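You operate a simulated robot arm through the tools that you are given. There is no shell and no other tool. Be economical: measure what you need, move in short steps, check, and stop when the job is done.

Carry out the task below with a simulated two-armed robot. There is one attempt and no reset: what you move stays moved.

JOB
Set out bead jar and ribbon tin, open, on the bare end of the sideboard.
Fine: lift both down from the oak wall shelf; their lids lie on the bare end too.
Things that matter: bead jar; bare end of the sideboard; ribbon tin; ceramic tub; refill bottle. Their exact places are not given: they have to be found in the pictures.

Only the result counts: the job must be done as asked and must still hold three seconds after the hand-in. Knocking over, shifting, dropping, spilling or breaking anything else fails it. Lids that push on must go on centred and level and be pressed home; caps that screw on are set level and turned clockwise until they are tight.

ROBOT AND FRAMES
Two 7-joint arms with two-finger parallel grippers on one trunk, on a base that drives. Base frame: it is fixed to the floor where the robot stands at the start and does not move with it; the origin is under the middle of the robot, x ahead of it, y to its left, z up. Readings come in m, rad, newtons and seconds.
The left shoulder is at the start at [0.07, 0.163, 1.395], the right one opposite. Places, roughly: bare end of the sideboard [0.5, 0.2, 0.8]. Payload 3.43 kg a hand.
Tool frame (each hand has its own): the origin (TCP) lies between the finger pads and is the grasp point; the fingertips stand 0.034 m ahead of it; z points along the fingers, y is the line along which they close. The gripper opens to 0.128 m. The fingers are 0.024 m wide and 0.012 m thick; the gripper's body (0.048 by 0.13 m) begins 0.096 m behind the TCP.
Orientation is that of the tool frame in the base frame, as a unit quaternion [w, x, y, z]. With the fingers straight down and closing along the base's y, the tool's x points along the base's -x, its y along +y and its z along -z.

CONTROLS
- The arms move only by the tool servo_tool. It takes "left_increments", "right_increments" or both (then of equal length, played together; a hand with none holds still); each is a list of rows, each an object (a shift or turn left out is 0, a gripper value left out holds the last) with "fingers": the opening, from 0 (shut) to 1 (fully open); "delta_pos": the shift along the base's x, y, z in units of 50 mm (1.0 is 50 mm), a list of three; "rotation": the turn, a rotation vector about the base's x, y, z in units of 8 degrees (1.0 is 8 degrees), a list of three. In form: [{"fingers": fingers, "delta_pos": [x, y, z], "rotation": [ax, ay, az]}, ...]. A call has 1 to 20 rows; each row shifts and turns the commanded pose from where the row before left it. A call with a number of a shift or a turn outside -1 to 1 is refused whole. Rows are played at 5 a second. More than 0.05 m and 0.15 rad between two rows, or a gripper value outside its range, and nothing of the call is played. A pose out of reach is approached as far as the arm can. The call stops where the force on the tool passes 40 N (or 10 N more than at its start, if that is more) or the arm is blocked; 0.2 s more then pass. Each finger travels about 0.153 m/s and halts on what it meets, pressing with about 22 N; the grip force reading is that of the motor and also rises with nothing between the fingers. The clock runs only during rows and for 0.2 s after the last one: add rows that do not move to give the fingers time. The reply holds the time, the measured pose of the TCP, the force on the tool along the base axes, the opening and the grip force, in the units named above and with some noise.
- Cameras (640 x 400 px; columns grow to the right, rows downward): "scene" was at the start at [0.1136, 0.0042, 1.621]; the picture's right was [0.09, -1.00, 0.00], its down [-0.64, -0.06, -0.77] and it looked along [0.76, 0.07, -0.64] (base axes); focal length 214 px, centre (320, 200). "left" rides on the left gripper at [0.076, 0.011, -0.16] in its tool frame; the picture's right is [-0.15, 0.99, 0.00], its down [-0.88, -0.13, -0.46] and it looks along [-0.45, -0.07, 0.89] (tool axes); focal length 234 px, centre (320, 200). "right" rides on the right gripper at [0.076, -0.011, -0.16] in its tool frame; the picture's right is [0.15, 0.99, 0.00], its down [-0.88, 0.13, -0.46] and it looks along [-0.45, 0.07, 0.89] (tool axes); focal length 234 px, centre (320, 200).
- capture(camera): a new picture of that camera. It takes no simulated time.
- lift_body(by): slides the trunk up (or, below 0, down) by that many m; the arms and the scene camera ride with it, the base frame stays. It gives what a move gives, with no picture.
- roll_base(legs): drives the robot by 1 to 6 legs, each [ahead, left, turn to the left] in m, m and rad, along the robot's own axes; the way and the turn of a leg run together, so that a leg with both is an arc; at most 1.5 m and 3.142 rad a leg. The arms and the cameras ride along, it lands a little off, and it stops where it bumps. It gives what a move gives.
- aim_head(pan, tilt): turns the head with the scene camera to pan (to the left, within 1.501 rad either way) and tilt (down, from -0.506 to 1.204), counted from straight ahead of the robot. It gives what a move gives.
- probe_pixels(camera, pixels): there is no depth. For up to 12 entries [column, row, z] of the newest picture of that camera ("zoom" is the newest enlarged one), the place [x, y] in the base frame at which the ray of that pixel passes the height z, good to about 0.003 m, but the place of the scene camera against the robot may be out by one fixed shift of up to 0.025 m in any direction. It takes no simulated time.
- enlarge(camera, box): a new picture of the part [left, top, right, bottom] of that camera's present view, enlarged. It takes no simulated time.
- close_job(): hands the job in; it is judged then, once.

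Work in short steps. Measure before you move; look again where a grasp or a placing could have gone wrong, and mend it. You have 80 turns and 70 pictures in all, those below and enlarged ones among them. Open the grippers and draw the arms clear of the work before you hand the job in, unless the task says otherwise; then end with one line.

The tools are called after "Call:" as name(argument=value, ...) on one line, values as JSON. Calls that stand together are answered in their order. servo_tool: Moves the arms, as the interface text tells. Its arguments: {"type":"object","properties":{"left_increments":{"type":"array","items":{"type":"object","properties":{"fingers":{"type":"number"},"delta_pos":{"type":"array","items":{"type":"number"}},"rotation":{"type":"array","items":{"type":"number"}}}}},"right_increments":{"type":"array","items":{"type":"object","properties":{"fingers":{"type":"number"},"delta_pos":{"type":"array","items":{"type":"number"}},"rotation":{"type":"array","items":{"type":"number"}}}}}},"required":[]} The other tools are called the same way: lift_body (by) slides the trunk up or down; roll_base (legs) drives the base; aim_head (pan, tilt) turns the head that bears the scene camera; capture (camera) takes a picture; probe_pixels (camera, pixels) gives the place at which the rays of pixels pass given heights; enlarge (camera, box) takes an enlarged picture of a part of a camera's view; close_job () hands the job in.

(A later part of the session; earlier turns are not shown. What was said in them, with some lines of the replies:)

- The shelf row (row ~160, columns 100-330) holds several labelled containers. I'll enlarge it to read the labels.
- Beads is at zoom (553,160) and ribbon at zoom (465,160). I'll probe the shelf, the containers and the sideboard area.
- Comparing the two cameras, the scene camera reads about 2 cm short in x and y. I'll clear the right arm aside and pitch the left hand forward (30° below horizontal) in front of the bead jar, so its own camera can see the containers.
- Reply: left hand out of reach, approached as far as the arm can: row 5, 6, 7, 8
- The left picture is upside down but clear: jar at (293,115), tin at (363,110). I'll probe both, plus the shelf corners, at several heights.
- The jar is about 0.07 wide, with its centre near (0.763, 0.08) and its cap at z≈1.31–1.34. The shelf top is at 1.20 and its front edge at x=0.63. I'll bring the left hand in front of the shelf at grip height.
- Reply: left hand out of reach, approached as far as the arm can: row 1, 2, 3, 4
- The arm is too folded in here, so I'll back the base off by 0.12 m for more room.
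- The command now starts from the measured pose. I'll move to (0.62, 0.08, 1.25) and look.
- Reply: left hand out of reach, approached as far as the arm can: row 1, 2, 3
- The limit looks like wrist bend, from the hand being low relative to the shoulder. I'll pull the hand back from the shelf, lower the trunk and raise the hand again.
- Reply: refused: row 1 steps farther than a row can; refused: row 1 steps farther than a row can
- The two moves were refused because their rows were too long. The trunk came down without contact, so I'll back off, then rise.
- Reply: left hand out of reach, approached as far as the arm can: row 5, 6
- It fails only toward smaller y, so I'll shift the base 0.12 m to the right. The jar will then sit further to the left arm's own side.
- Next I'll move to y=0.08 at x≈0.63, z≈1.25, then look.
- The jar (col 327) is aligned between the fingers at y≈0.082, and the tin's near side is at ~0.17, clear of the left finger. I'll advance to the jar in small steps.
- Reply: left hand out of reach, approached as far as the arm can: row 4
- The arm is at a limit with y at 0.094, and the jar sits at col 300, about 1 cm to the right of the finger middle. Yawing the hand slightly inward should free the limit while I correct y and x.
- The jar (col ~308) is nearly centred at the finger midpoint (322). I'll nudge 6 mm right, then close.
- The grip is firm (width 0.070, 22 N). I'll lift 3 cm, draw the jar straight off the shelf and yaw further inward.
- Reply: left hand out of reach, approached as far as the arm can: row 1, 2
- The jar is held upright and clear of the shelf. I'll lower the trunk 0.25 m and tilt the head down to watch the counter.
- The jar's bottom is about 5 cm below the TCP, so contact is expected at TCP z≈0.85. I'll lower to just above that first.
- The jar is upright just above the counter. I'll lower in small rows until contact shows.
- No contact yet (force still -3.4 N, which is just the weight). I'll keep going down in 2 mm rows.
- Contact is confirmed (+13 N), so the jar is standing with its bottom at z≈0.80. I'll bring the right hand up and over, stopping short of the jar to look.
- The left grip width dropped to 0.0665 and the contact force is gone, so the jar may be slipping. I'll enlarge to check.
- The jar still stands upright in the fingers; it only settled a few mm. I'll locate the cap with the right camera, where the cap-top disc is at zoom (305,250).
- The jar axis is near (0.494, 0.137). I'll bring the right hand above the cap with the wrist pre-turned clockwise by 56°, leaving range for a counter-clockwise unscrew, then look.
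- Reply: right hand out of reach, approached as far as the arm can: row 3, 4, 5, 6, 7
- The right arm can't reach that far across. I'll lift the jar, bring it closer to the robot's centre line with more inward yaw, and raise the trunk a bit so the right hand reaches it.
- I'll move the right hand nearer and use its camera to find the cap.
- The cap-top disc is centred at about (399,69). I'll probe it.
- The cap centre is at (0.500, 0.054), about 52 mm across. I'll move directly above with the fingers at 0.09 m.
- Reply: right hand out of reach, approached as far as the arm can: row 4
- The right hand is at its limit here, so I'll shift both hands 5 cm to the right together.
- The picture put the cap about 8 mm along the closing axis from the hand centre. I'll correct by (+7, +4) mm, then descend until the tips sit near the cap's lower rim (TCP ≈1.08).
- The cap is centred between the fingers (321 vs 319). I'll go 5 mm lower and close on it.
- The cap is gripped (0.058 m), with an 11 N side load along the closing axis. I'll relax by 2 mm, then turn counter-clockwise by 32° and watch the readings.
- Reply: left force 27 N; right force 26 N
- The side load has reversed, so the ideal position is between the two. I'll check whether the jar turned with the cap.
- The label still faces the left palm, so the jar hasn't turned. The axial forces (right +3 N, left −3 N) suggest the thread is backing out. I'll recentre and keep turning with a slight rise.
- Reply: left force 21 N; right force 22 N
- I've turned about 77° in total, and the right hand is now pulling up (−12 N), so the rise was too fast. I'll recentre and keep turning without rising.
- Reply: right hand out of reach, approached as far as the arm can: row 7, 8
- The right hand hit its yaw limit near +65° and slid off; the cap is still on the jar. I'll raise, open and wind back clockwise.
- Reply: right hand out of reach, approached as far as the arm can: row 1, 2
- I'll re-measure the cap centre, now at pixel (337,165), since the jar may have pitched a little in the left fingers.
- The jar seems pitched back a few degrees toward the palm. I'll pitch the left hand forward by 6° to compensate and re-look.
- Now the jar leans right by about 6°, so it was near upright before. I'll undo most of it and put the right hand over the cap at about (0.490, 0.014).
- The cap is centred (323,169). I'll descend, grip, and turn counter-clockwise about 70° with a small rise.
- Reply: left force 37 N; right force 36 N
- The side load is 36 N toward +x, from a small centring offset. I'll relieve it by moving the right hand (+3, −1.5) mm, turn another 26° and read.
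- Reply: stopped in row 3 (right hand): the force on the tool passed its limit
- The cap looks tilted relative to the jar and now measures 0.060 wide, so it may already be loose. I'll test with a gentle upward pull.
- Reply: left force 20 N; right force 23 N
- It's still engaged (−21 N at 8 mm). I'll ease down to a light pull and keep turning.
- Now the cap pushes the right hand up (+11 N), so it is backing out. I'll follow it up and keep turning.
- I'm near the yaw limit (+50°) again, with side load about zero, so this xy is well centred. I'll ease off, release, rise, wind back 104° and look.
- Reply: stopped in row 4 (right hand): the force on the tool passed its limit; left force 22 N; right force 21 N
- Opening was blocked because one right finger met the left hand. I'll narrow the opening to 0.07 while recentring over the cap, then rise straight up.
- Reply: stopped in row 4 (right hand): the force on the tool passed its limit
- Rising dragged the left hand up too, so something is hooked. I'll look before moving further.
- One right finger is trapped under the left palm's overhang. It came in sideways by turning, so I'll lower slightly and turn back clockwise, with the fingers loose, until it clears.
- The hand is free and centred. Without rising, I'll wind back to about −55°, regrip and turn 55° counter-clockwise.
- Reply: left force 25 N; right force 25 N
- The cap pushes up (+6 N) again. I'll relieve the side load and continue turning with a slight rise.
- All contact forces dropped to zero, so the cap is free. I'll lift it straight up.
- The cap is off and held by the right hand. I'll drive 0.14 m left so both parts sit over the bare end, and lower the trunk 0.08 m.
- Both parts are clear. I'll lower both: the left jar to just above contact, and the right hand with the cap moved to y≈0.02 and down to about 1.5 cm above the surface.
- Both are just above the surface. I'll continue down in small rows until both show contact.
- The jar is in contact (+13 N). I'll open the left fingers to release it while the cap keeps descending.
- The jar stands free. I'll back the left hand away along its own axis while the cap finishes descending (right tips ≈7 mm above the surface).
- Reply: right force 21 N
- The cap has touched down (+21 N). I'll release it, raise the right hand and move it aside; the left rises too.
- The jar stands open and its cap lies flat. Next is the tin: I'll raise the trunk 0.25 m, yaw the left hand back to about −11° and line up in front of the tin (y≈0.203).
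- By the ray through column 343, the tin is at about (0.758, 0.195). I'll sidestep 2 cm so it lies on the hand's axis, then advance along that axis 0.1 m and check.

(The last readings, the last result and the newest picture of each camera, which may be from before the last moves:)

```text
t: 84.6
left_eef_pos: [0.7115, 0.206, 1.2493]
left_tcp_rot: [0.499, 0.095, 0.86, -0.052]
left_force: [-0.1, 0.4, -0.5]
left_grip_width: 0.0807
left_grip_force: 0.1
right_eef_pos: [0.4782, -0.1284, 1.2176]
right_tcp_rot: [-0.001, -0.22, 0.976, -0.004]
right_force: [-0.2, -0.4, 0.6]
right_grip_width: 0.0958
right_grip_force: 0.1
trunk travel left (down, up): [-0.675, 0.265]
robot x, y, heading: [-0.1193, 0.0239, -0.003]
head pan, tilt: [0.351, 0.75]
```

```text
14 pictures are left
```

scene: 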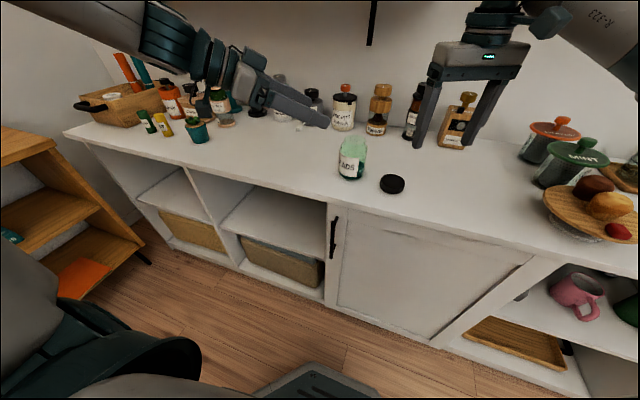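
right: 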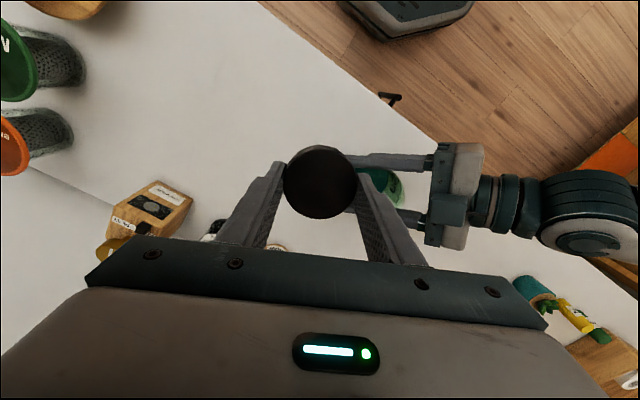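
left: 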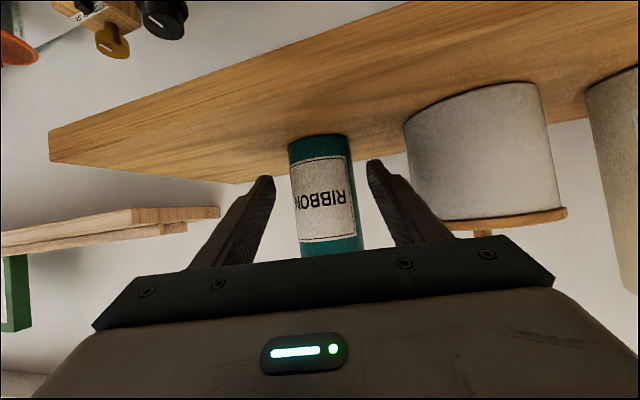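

The tin is centred (324 vs 322), with about 2 cm between the left finger and the ceramic tub. I'll advance 46 mm more along the axis and close.

Call:
servo_tool(left_increments=[{"delta_pos": [0.46, -0.1, 0]}, {"delta_pos": [0.46, -0.1, 0]}, {}, {"fingers": 0.4}, {"fingers": 0.25}, {"fingers": 0.25}, {}])

```text
t: 86.2
left_eef_pos: [0.7504, 0.2013, 1.2497]
left_tcp_rot: [0.497, 0.097, 0.86, -0.053]
left_force: [0.5, 0.2, 2.4]
left_grip_width: 0.0556
left_grip_force: 21.6
left hand out of reach, approached as far as the arm can: row 2
right_eef_pos: [0.4789, -0.1279, 1.2177]
right_tcp_rot: [-0.002, -0.219, 0.976, -0.004]
right_force: [0.4, 0.7, -0.4]
right_grip_width: 0.0965
right_grip_force: 0.0
trunk travel left (down, up): [-0.675, 0.265]
robot x, y, heading: [-0.1189, 0.0194, 0.001]
head pan, tilt: [0.351, 0.75]
```

The tin is gripped (0.0556 m). I'll lift 3 cm and draw it straight out.

Call:
servo_tool(left_increments=[{"delta_pos": [0, 0, 0.3]}, {"delta_pos": [-0.1, 0, 0.4]}, {"delta_pos": [-0.6, 0.1, 0.1]}, {"delta_pos": [-0.9, 0.1, 0]}, {"delta_pos": [-0.9, 0, 0]}, {"delta_pos": [-0.9, 0, 0]}, {"delta_pos": [-0.9, 0, 0]}, {"delta_pos": [-0.5, 0, 0]}, {}])

Call:
capture(camera="scene")

```text
t: 88.2
left_eef_pos: [0.5119, 0.2112, 1.2891]
left_tcp_rot: [0.498, 0.095, 0.861, -0.052]
left_force: [0.1, 0.3, -2.4]
left_grip_width: 0.0548
left_grip_force: 22.4
right_eef_pos: [0.4787, -0.1279, 1.2177]
right_tcp_rot: [-0.002, -0.22, 0.976, -0.003]
right_force: [0.0, 0.2, -0.4]
right_grip_width: 0.0959
right_grip_force: 0.0
trunk travel left (down, up): [-0.675, 0.265]
robot x, y, heading: [-0.1209, 0.0185, -0.001]
head pan, tilt: [0.351, 0.75]
```

```text
13 pictures are left
```

scene: 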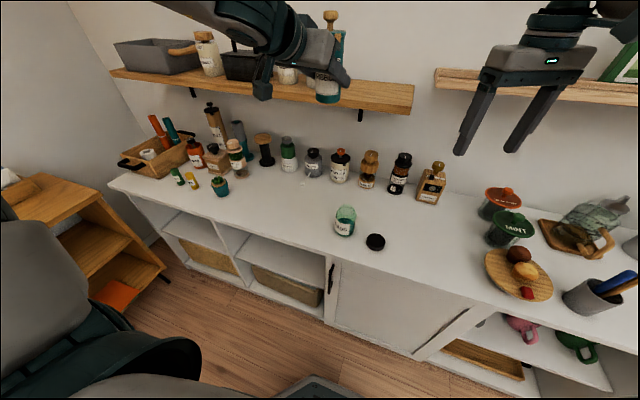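

The tin is out, and the jar and cap are undisturbed. I'll bring the tin to the same working pose as before and the right hand up beside it.

Call:
servo_tool(left_increments=[{"rotation": [0, 0, -0.92], "delta_pos": [0, -0.3, -0.5]}, {"rotation": [0, 0, -0.92], "delta_pos": [0, -0.3, -0.5]}, {"rotation": [0, 0, -0.92], "delta_pos": [0, -0.3, -0.5]}, {"rotation": [0, 0, -0.92], "delta_pos": [0, -0.3, -0.5]}, {"rotation": [0, 0, -0.92], "delta_pos": [0, -0.4, -0.5]}, {}], right_increments=[{"rotation": [0, 0, -1], "delta_pos": [0, 0.4, 0.7]}, {"rotation": [0, 0, -1], "delta_pos": [0, 0.4, 0.7]}, {"rotation": [0, 0, -1], "delta_pos": [0, 0.4, 0.6]}, {"delta_pos": [0, 0.4, 0.3]}, {"delta_pos": [0, 0.4, 0]}, {}])

Call:
capture(camera="right")

```text
t: 89.6
left_eef_pos: [0.5109, 0.13, 1.1634]
left_tcp_rot: [0.457, 0.363, 0.785, -0.206]
left_force: [0.0, -0.3, -2.7]
left_grip_width: 0.0549
left_grip_force: 21.6
right_eef_pos: [0.4765, -0.0299, 1.3343]
right_tcp_rot: [-0.003, -0.011, 1.0, -0.003]
right_force: [0.3, -1.2, -0.6]
right_grip_width: 0.0962
right_grip_force: 0.1
trunk travel left (down, up): [-0.675, 0.265]
robot x, y, heading: [-0.12, 0.0199, 0.005]
head pan, tilt: [0.351, 0.75]
```

```text
12 pictures are left
```

right: 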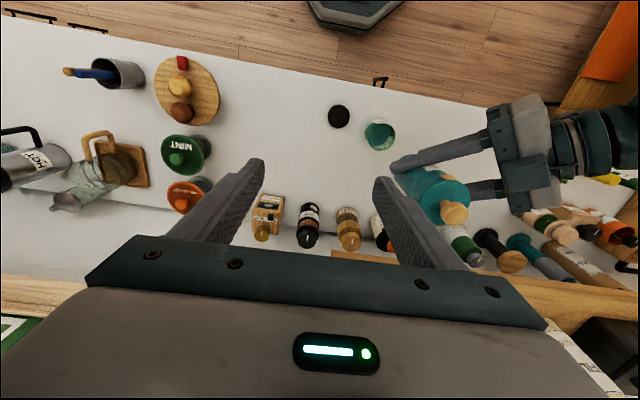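

The knob top is at (454,213) and the lid disc centre at (444,202). I'll probe both at their estimated heights.

Call:
probe_pixels(camera="right", pixels=[[454, 213, 1.258], [454, 213, 1.268], [454, 213, 1.248], [444, 202, 1.233], [415, 195, 1.233], [471, 200, 1.233]])

```text
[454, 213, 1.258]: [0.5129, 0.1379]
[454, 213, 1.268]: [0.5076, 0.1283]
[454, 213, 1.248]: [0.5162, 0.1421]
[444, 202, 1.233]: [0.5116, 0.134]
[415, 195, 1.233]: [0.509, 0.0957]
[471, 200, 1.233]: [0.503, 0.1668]
```

The knob is at about (0.511, 0.134). I'll move above it (tips still higher than the knob), with the fingers narrowed.

Call:
servo_tool(right_increments=[{"fingers": 0.5, "delta_pos": [0.2, 0.6, 0]}, {"delta_pos": [0.2, 0.65, 0]}, {"delta_pos": [0.2, 0.65, 0]}, {"delta_pos": [0.1, 0.65, 0]}, {"delta_pos": [0, 0.7, -0.4]}, {}])

Call:
capture(camera="right")

```text
t: 91.0
left_eef_pos: [0.5111, 0.1293, 1.1637]
left_tcp_rot: [0.456, 0.362, 0.786, -0.206]
left_force: [0.6, 0.4, -2.4]
left_grip_width: 0.0547
left_grip_force: 22.1
right_eef_pos: [0.5134, 0.1319, 1.3133]
right_tcp_rot: [-0.003, -0.011, 1.0, -0.002]
right_force: [-0.2, 0.3, -0.5]
right_grip_width: 0.0641
right_grip_force: 0.1
trunk travel left (down, up): [-0.675, 0.265]
robot x, y, heading: [-0.1201, 0.0248, 0.002]
head pan, tilt: [0.351, 0.75]
```

```text
11 pictures are left
```

right: 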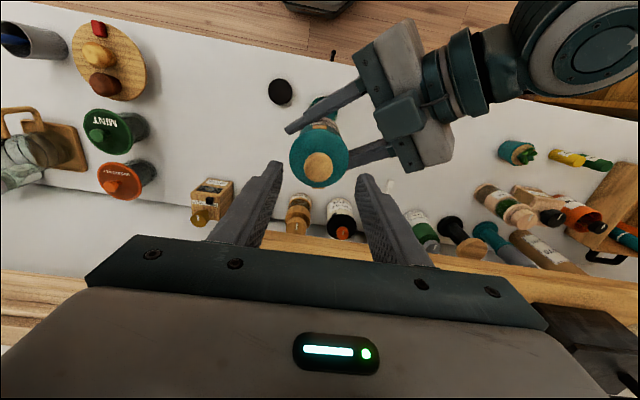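

The knob is centred (318,166). I'll descend until the tips are just above the lid disc, and close on the knob.

Call:
servo_tool(right_increments=[{"delta_pos": [0, 0, -0.4]}, {"delta_pos": [0, 0, -0.38]}, {}, {"fingers": 0.05}, {"fingers": 0.05}, {}])

Call:
enlarge(camera="scene", box=[270, 0, 430, 120])

```text
t: 92.4
left_eef_pos: [0.5107, 0.1306, 1.1641]
left_tcp_rot: [0.456, 0.362, 0.787, -0.206]
left_force: [0.0, 0.6, -3.6]
left_grip_width: 0.0537
left_grip_force: 21.6
right_eef_pos: [0.5135, 0.1332, 1.2743]
right_tcp_rot: [-0.003, -0.011, 1.0, -0.004]
right_force: [-0.6, -1.3, 2.9]
right_grip_width: 0.0256
right_grip_force: 22.2
trunk travel left (down, up): [-0.675, 0.265]
robot x, y, heading: [-0.1176, 0.0201, 0.0]
head pan, tilt: [0.351, 0.75]
```

```text
3.33 times, centred on (350, 60) of scene
```

zoom: 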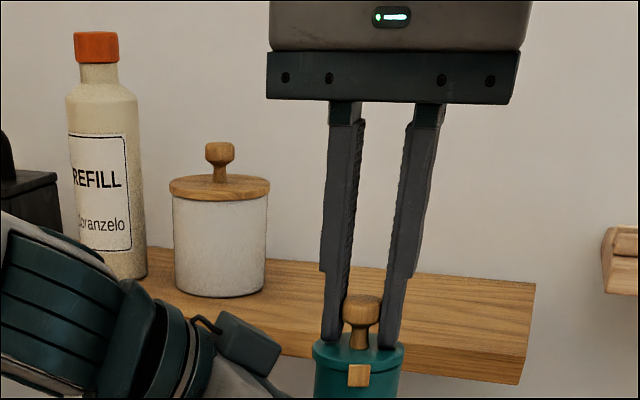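

The knob is gripped (0.0256 m). I'll pull straight up gently.

Call:
servo_tool(right_increments=[{"delta_pos": [0, 0, 0.06]}, {"delta_pos": [0, 0, 0.06]}, {"delta_pos": [0, 0, 0.06]}, {}])

```text
t: 93.4
left_eef_pos: [0.5103, 0.1315, 1.1645]
left_tcp_rot: [0.455, 0.363, 0.786, -0.207]
left_force: [-0.4, 0.3, -1.9]
left_grip_width: 0.0535
left_grip_force: 22.0
right_eef_pos: [0.5131, 0.134, 1.2847]
right_tcp_rot: [-0.004, -0.011, 1.0, -0.003]
right_force: [-0.5, -0.2, -1.0]
right_grip_width: 0.0257
right_grip_force: 21.6
trunk travel left (down, up): [-0.675, 0.265]
robot x, y, heading: [-0.1182, 0.0201, 0.004]
head pan, tilt: [0.351, 0.75]
```

It rose 1 cm with almost no load. I'll continue up and look.

Call:
servo_tool(right_increments=[{"delta_pos": [0, 0, 0.3]}, {"delta_pos": [0, 0, 0.6]}, {"delta_pos": [0, 0, 0.5]}, {}])

Call:
capture(camera="scene")

```text
t: 94.4
left_eef_pos: [0.5132, 0.1279, 1.1629]
left_tcp_rot: [0.454, 0.364, 0.787, -0.206]
left_force: [1.8, -0.4, -2.5]
left_grip_width: 0.0533
left_grip_force: 22.3
right_eef_pos: [0.5127, 0.1254, 1.3511]
right_tcp_rot: [-0.004, -0.01, 1.0, 0.0]
right_force: [0.3, 0.1, -0.2]
right_grip_width: 0.0255
right_grip_force: 22.1
right hand out of reach, approached as far as the arm can: row 3
trunk travel left (down, up): [-0.675, 0.265]
robot x, y, heading: [-0.1195, 0.0195, -0.0]
head pan, tilt: [0.351, 0.75]
```

```text
9 pictures are left
```

scene: 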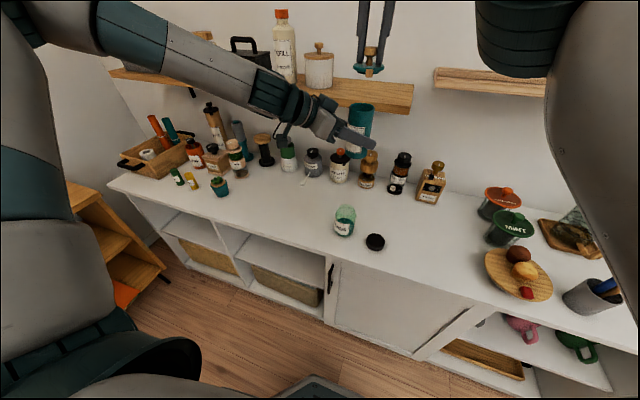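

The lid is off cleanly. I'll drive 0.20 m left, move the lid to y≈0.24 (between jar and tin), and lower the trunk 0.25 m.

Call:
roll_base(legs=[[0, 0.2, 0]])

Call:
servo_tool(right_increments=[{"delta_pos": [-0.2, -0.6, 0]}, {"delta_pos": [-0.2, -0.6, 0]}, {"delta_pos": [-0.2, -0.4, 0]}, {}])

Call:
lift_body(by=-0.25)

Call:
capture(camera="scene")

```text
t: 96.0
left_eef_pos: [0.5098, 0.3291, 1.1632]
left_tcp_rot: [0.456, 0.362, 0.787, -0.206]
left_force: [-0.7, -0.1, -2.3]
left_grip_width: 0.0533
left_grip_force: 21.7
right_eef_pos: [0.5105, 0.3255, 1.3515]
right_tcp_rot: [-0.002, -0.01, 1.0, -0.002]
right_force: [-1.5, 0.2, -1.2]
right_grip_width: 0.0256
right_grip_force: 22.1
trunk travel left (down, up): [-0.675, 0.265]
robot x, y, heading: [-0.1192, 0.2197, -0.003]
head pan, tilt: [0.351, 0.75]
```

```text
t: 97.0
left_eef_pos: [0.5113, 0.3305, 1.1631]
left_tcp_rot: [0.456, 0.362, 0.787, -0.206]
left_force: [0.0, 0.0, -2.1]
left_grip_width: 0.0535
left_grip_force: 22.3
right_eef_pos: [0.481, 0.2458, 1.3506]
right_tcp_rot: [-0.002, -0.01, 1.0, -0.002]
right_force: [0.1, -0.6, -0.9]
right_grip_width: 0.0257
right_grip_force: 22.1
trunk travel left (down, up): [-0.675, 0.265]
robot x, y, heading: [-0.1229, 0.2191, -0.001]
head pan, tilt: [0.351, 0.75]
```

```text
t: 99.6
left_eef_pos: [0.5102, 0.3303, 0.9131]
left_tcp_rot: [0.456, 0.363, 0.786, -0.207]
left_force: [-0.3, -0.2, -1.5]
left_grip_width: 0.0532
left_grip_force: 22.0
right_eef_pos: [0.4811, 0.2456, 1.1007]
right_tcp_rot: [-0.002, -0.01, 1.0, -0.001]
right_force: [-0.2, 0.6, -0.1]
right_grip_width: 0.0254
right_grip_force: 22.2
trunk travel left (down, up): [-0.425, 0.515]
robot x, y, heading: [-0.1208, 0.2207, -0.001]
head pan, tilt: [0.351, 0.75]
```

```text
8 pictures are left
```

scene: 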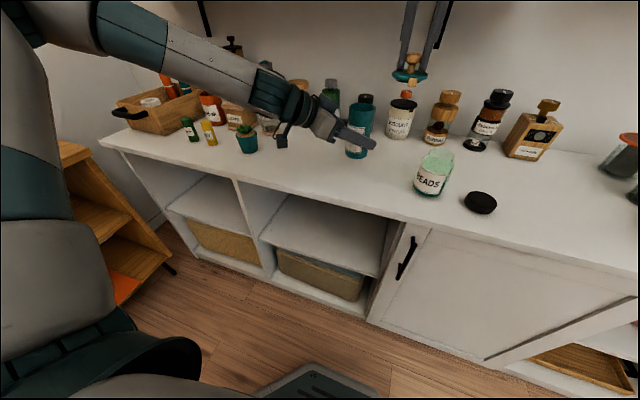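

The tin is clear of everything. I'll lower it to the surface with small final rows while the right hand waits.

Call:
servo_tool(left_increments=[{"delta_pos": [0, 0, -0.5]}, {"delta_pos": [0, 0, -0.45]}, {"delta_pos": [0, 0, -0.06]}, {"delta_pos": [0, 0, -0.06]}, {"delta_pos": [0, 0, -0.06]}, {"delta_pos": [0, 0, -0.05]}, {}], right_increments=[{"delta_pos": [-0.1, -0.3, -0.5]}, {"delta_pos": [0, 0, -0.9]}, {"delta_pos": [0, 0, -0.4]}, {}, {}, {}, {}])

```text
t: 101.2
left_eef_pos: [0.511, 0.3298, 0.8545]
left_tcp_rot: [0.457, 0.362, 0.786, -0.206]
left_force: [0.1, 0.1, -2.5]
left_grip_width: 0.0533
left_grip_force: 22.2
right_eef_pos: [0.477, 0.2311, 1.0109]
right_tcp_rot: [-0.003, -0.01, 1.0, -0.002]
right_force: [0.6, 0.6, -0.9]
right_grip_width: 0.0253
right_grip_force: 21.8
trunk travel left (down, up): [-0.425, 0.515]
robot x, y, heading: [-0.1193, 0.2199, 0.002]
head pan, tilt: [0.351, 0.75]
```

No contact yet. I'll continue in 2.5 mm rows.

Call:
servo_tool(left_increments=[{"delta_pos": [0, 0, -0.05]}, {"delta_pos": [0, 0, -0.05]}, {"delta_pos": [0, 0, -0.05]}, {}])

```text
t: 102.2
left_eef_pos: [0.5108, 0.3291, 0.8491]
left_tcp_rot: [0.457, 0.363, 0.785, -0.206]
left_force: [4.0, -0.9, 17.8]
left_grip_width: 0.0529
left_grip_force: 18.6
right_eef_pos: [0.4748, 0.232, 1.011]
right_tcp_rot: [-0.001, -0.01, 1.0, -0.002]
right_force: [-0.5, 0.0, -0.2]
right_grip_width: 0.0253
right_grip_force: 22.2
trunk travel left (down, up): [-0.425, 0.515]
robot x, y, heading: [-0.1171, 0.2177, 0.002]
head pan, tilt: [0.351, 0.75]
```

The tin is in contact (+18 N). I'll open, back the left hand away along its axis, then lower the right hand partway.

Call:
servo_tool(left_increments=[{"fingers": 0.5}, {"fingers": 0.65}, {"fingers": 0.8}, {}, {"delta_pos": [-0.3, 0.36, 0]}, {"delta_pos": [-0.5, 0.6, 0.1]}, {"delta_pos": [-0.5, 0.6, 0.2]}, {"delta_pos": [-0.4, 0.5, 0.3]}, {"delta_pos": [0, 0, 0.8]}, {"delta_pos": [0, 0, 0.8]}, {"delta_pos": [0, 0, 0.8]}, {}], right_increments=[{}, {}, {}, {}, {}, {}, {}, {}, {"delta_pos": [0, 0, -0.9]}, {"delta_pos": [0, 0, -0.9]}, {"delta_pos": [0, 0, -0.8]}, {}])

Call:
capture(camera="scene")

```text
t: 104.8
left_eef_pos: [0.4252, 0.4353, 0.9979]
left_tcp_rot: [0.456, 0.361, 0.787, -0.206]
left_force: [0.8, 0.5, -0.3]
left_grip_width: 0.1023
left_grip_force: 0.1
right_eef_pos: [0.4756, 0.2335, 0.8817]
right_tcp_rot: [-0.002, -0.011, 1.0, -0.003]
right_force: [-0.6, 1.0, -1.1]
right_grip_width: 0.0255
right_grip_force: 22.1
trunk travel left (down, up): [-0.425, 0.515]
robot x, y, heading: [-0.1166, 0.2193, -0.005]
head pan, tilt: [0.351, 0.75]
```

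```text
7 pictures are left
```

scene: 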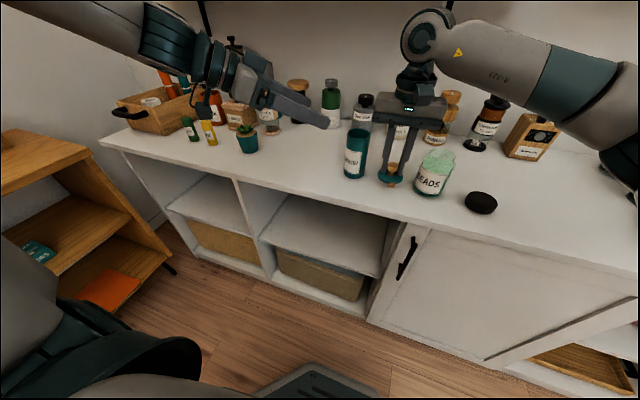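

The tin stands open and the lid hangs between it and the jar. I'll lower the lid in 2.5 mm rows.

Call:
servo_tool(right_increments=[{"delta_pos": [0, 0, -0.06]}, {"delta_pos": [0, 0, -0.06]}, {"delta_pos": [0, 0, -0.06]}, {"delta_pos": [0, 0, -0.06]}, {"delta_pos": [0, 0, -0.05]}, {"delta_pos": [0, 0, -0.05]}, {"delta_pos": [0, 0, -0.05]}, {"delta_pos": [0, 0, -0.05]}, {}])

```text
t: 106.8
left_eef_pos: [0.4251, 0.4329, 0.9981]
left_tcp_rot: [0.456, 0.362, 0.786, -0.206]
left_force: [-0.5, -0.4, 0.3]
left_grip_width: 0.1025
left_grip_force: 0.0
right_eef_pos: [0.4766, 0.2327, 0.8572]
right_tcp_rot: [-0.003, -0.01, 1.0, -0.002]
right_force: [-0.6, 0.1, 0.0]
right_grip_width: 0.0256
right_grip_force: 22.4
trunk travel left (down, up): [-0.425, 0.515]
robot x, y, heading: [-0.1218, 0.22, 0.001]
head pan, tilt: [0.351, 0.75]
```

Call:
servo_tool(right_increments=[{"delta_pos": [0, 0, -0.05]}, {"delta_pos": [0, 0, -0.05]}, {"delta_pos": [0, 0, -0.05]}, {}])

Call:
enlarge(camera="scene", box=[320, 110, 480, 220])

```text
t: 107.8
left_eef_pos: [0.4263, 0.4336, 0.9965]
left_tcp_rot: [0.456, 0.362, 0.786, -0.206]
left_force: [0.2, 0.3, 0.2]
left_grip_width: 0.1026
left_grip_force: 0.1
right_eef_pos: [0.4741, 0.2324, 0.8513]
right_tcp_rot: [-0.003, -0.01, 1.0, -0.002]
right_force: [0.0, -0.1, -0.7]
right_grip_width: 0.0252
right_grip_force: 22.2
trunk travel left (down, up): [-0.425, 0.515]
robot x, y, heading: [-0.1229, 0.2176, -0.002]
head pan, tilt: [0.351, 0.75]
```

```text
3.64 times, centred on (400, 165) of scene
```

zoom: 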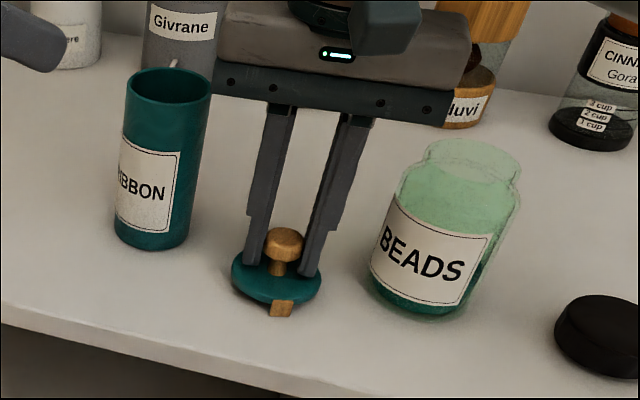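

The lid is nearly down. I'll lower 7 mm more and read.

Call:
servo_tool(right_increments=[{"delta_pos": [0, 0, -0.05]}, {"delta_pos": [0, 0, -0.05]}, {"delta_pos": [0, 0, -0.04]}, {}])

```text
t: 108.8
left_eef_pos: [0.4231, 0.4329, 0.9992]
left_tcp_rot: [0.457, 0.362, 0.787, -0.205]
left_force: [-0.3, -0.3, -1.0]
left_grip_width: 0.1022
left_grip_force: 0.0
right_eef_pos: [0.4748, 0.2308, 0.8468]
right_tcp_rot: [-0.001, -0.009, 1.0, -0.001]
right_force: [3.9, 0.2, 27.5]
right_grip_width: 0.0255
right_grip_force: 21.5
trunk travel left (down, up): [-0.425, 0.515]
robot x, y, heading: [-0.1204, 0.2177, -0.002]
head pan, tilt: [0.351, 0.75]
```

The lid is in contact (+27 N). I'll ease up 3 mm, open, and rise clear.

Call:
servo_tool(right_increments=[{"delta_pos": [0, 0, 0.06]}, {"fingers": 0.35}, {"fingers": 0.45}, {}, {"delta_pos": [0, 0, 0.4]}, {"delta_pos": [0, 0, 0.9]}, {"delta_pos": [0, 0, 0.9]}, {"delta_pos": [-0.5, -0.5, 0.5]}, {"delta_pos": [-0.6, -0.6, 0.3]}, {}])

Call:
capture(camera="scene")

Call:
enlarge(camera="scene", box=[300, 100, 520, 240])

```text
t: 111.0
left_eef_pos: [0.4257, 0.4337, 0.9962]
left_tcp_rot: [0.456, 0.362, 0.786, -0.206]
left_force: [0.0, 0.2, 0.0]
left_grip_width: 0.1024
left_grip_force: 0.1
right_eef_pos: [0.4199, 0.1756, 0.9974]
right_tcp_rot: [-0.003, -0.011, 1.0, -0.003]
right_force: [-0.6, 0.0, 0.6]
right_grip_width: 0.0575
right_grip_force: 0.0
trunk travel left (down, up): [-0.425, 0.515]
robot x, y, heading: [-0.1198, 0.2208, 0.001]
head pan, tilt: [0.351, 0.75]
```

```text
5 pictures are left
```

scene: 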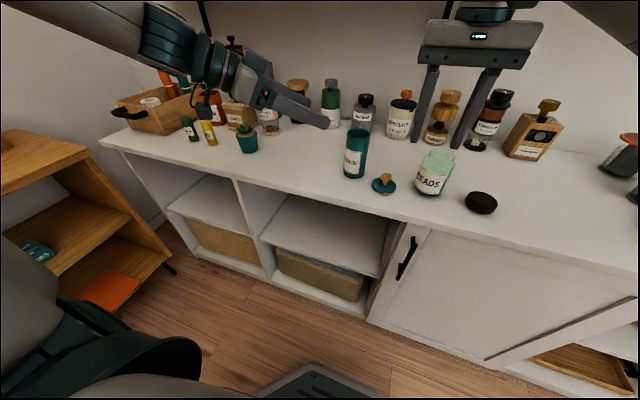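

```text
2.86 times, centred on (410, 170) of scene
5 turns are left
```

zoom: 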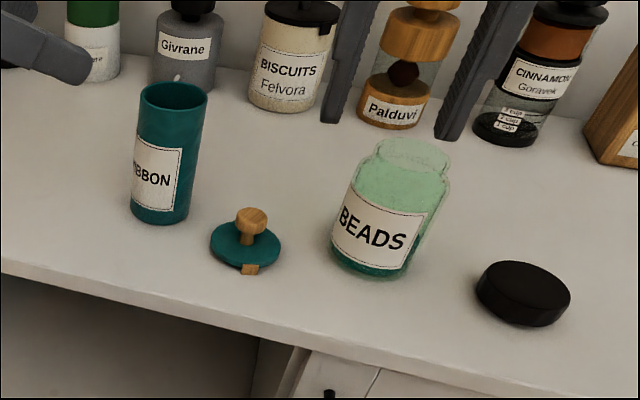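

The jar and tin stand open with both lids lying beside them. I'll back the base away and open the grippers.

Call:
roll_base(legs=[[-0.3, 0, 0]])

Call:
servo_tool(left_increments=[{"fingers": 1}, {}], right_increments=[{"fingers": 1}, {}])

Call:
capture(camera="scene")

```text
t: 113.0
left_eef_pos: [0.1226, 0.4336, 0.9985]
left_tcp_rot: [0.457, 0.362, 0.786, -0.206]
left_force: [-1.3, -0.8, 0.2]
left_grip_width: 0.1024
left_grip_force: 0.0
right_eef_pos: [0.1181, 0.1782, 0.9986]
right_tcp_rot: [-0.003, -0.011, 1.0, -0.001]
right_force: [-0.7, -0.1, -0.1]
right_grip_width: 0.0577
right_grip_force: 0.0
trunk travel left (down, up): [-0.425, 0.515]
robot x, y, heading: [-0.4222, 0.2157, 0.003]
head pan, tilt: [0.351, 0.75]
```

```text
t: 113.6
left_eef_pos: [0.1233, 0.4354, 0.9978]
left_tcp_rot: [0.456, 0.362, 0.786, -0.206]
left_force: [-0.4, 0.4, -0.1]
left_grip_width: 0.1284
left_grip_force: 0.0
right_eef_pos: [0.1188, 0.1774, 0.9974]
right_tcp_rot: [-0.003, -0.012, 1.0, -0.002]
right_force: [0.1, 0.4, -0.3]
right_grip_width: 0.1281
right_grip_force: 0.1
trunk travel left (down, up): [-0.425, 0.515]
robot x, y, heading: [-0.4216, 0.219, 0.002]
head pan, tilt: [0.351, 0.75]
```

```text
3 pictures are left
4 turns are left
```

scene: 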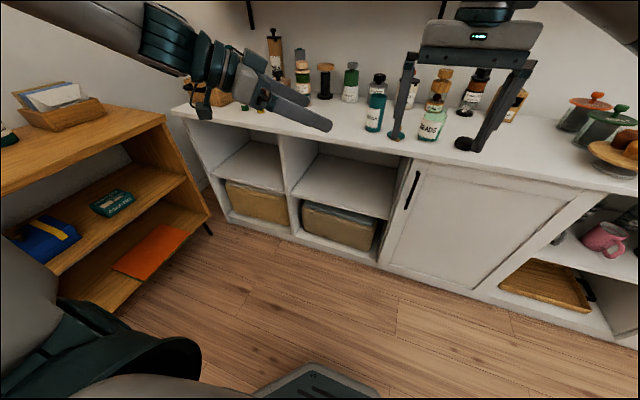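

Everything stands as placed and the arms are clear, so I'm handing in.

Call:
close_job()

```text
The job is handed in.
```

The bead jar and ribbon tin stand open on the bare end of the sideboard with their lids lying beside them, the arms are clear, and the job is handed in.
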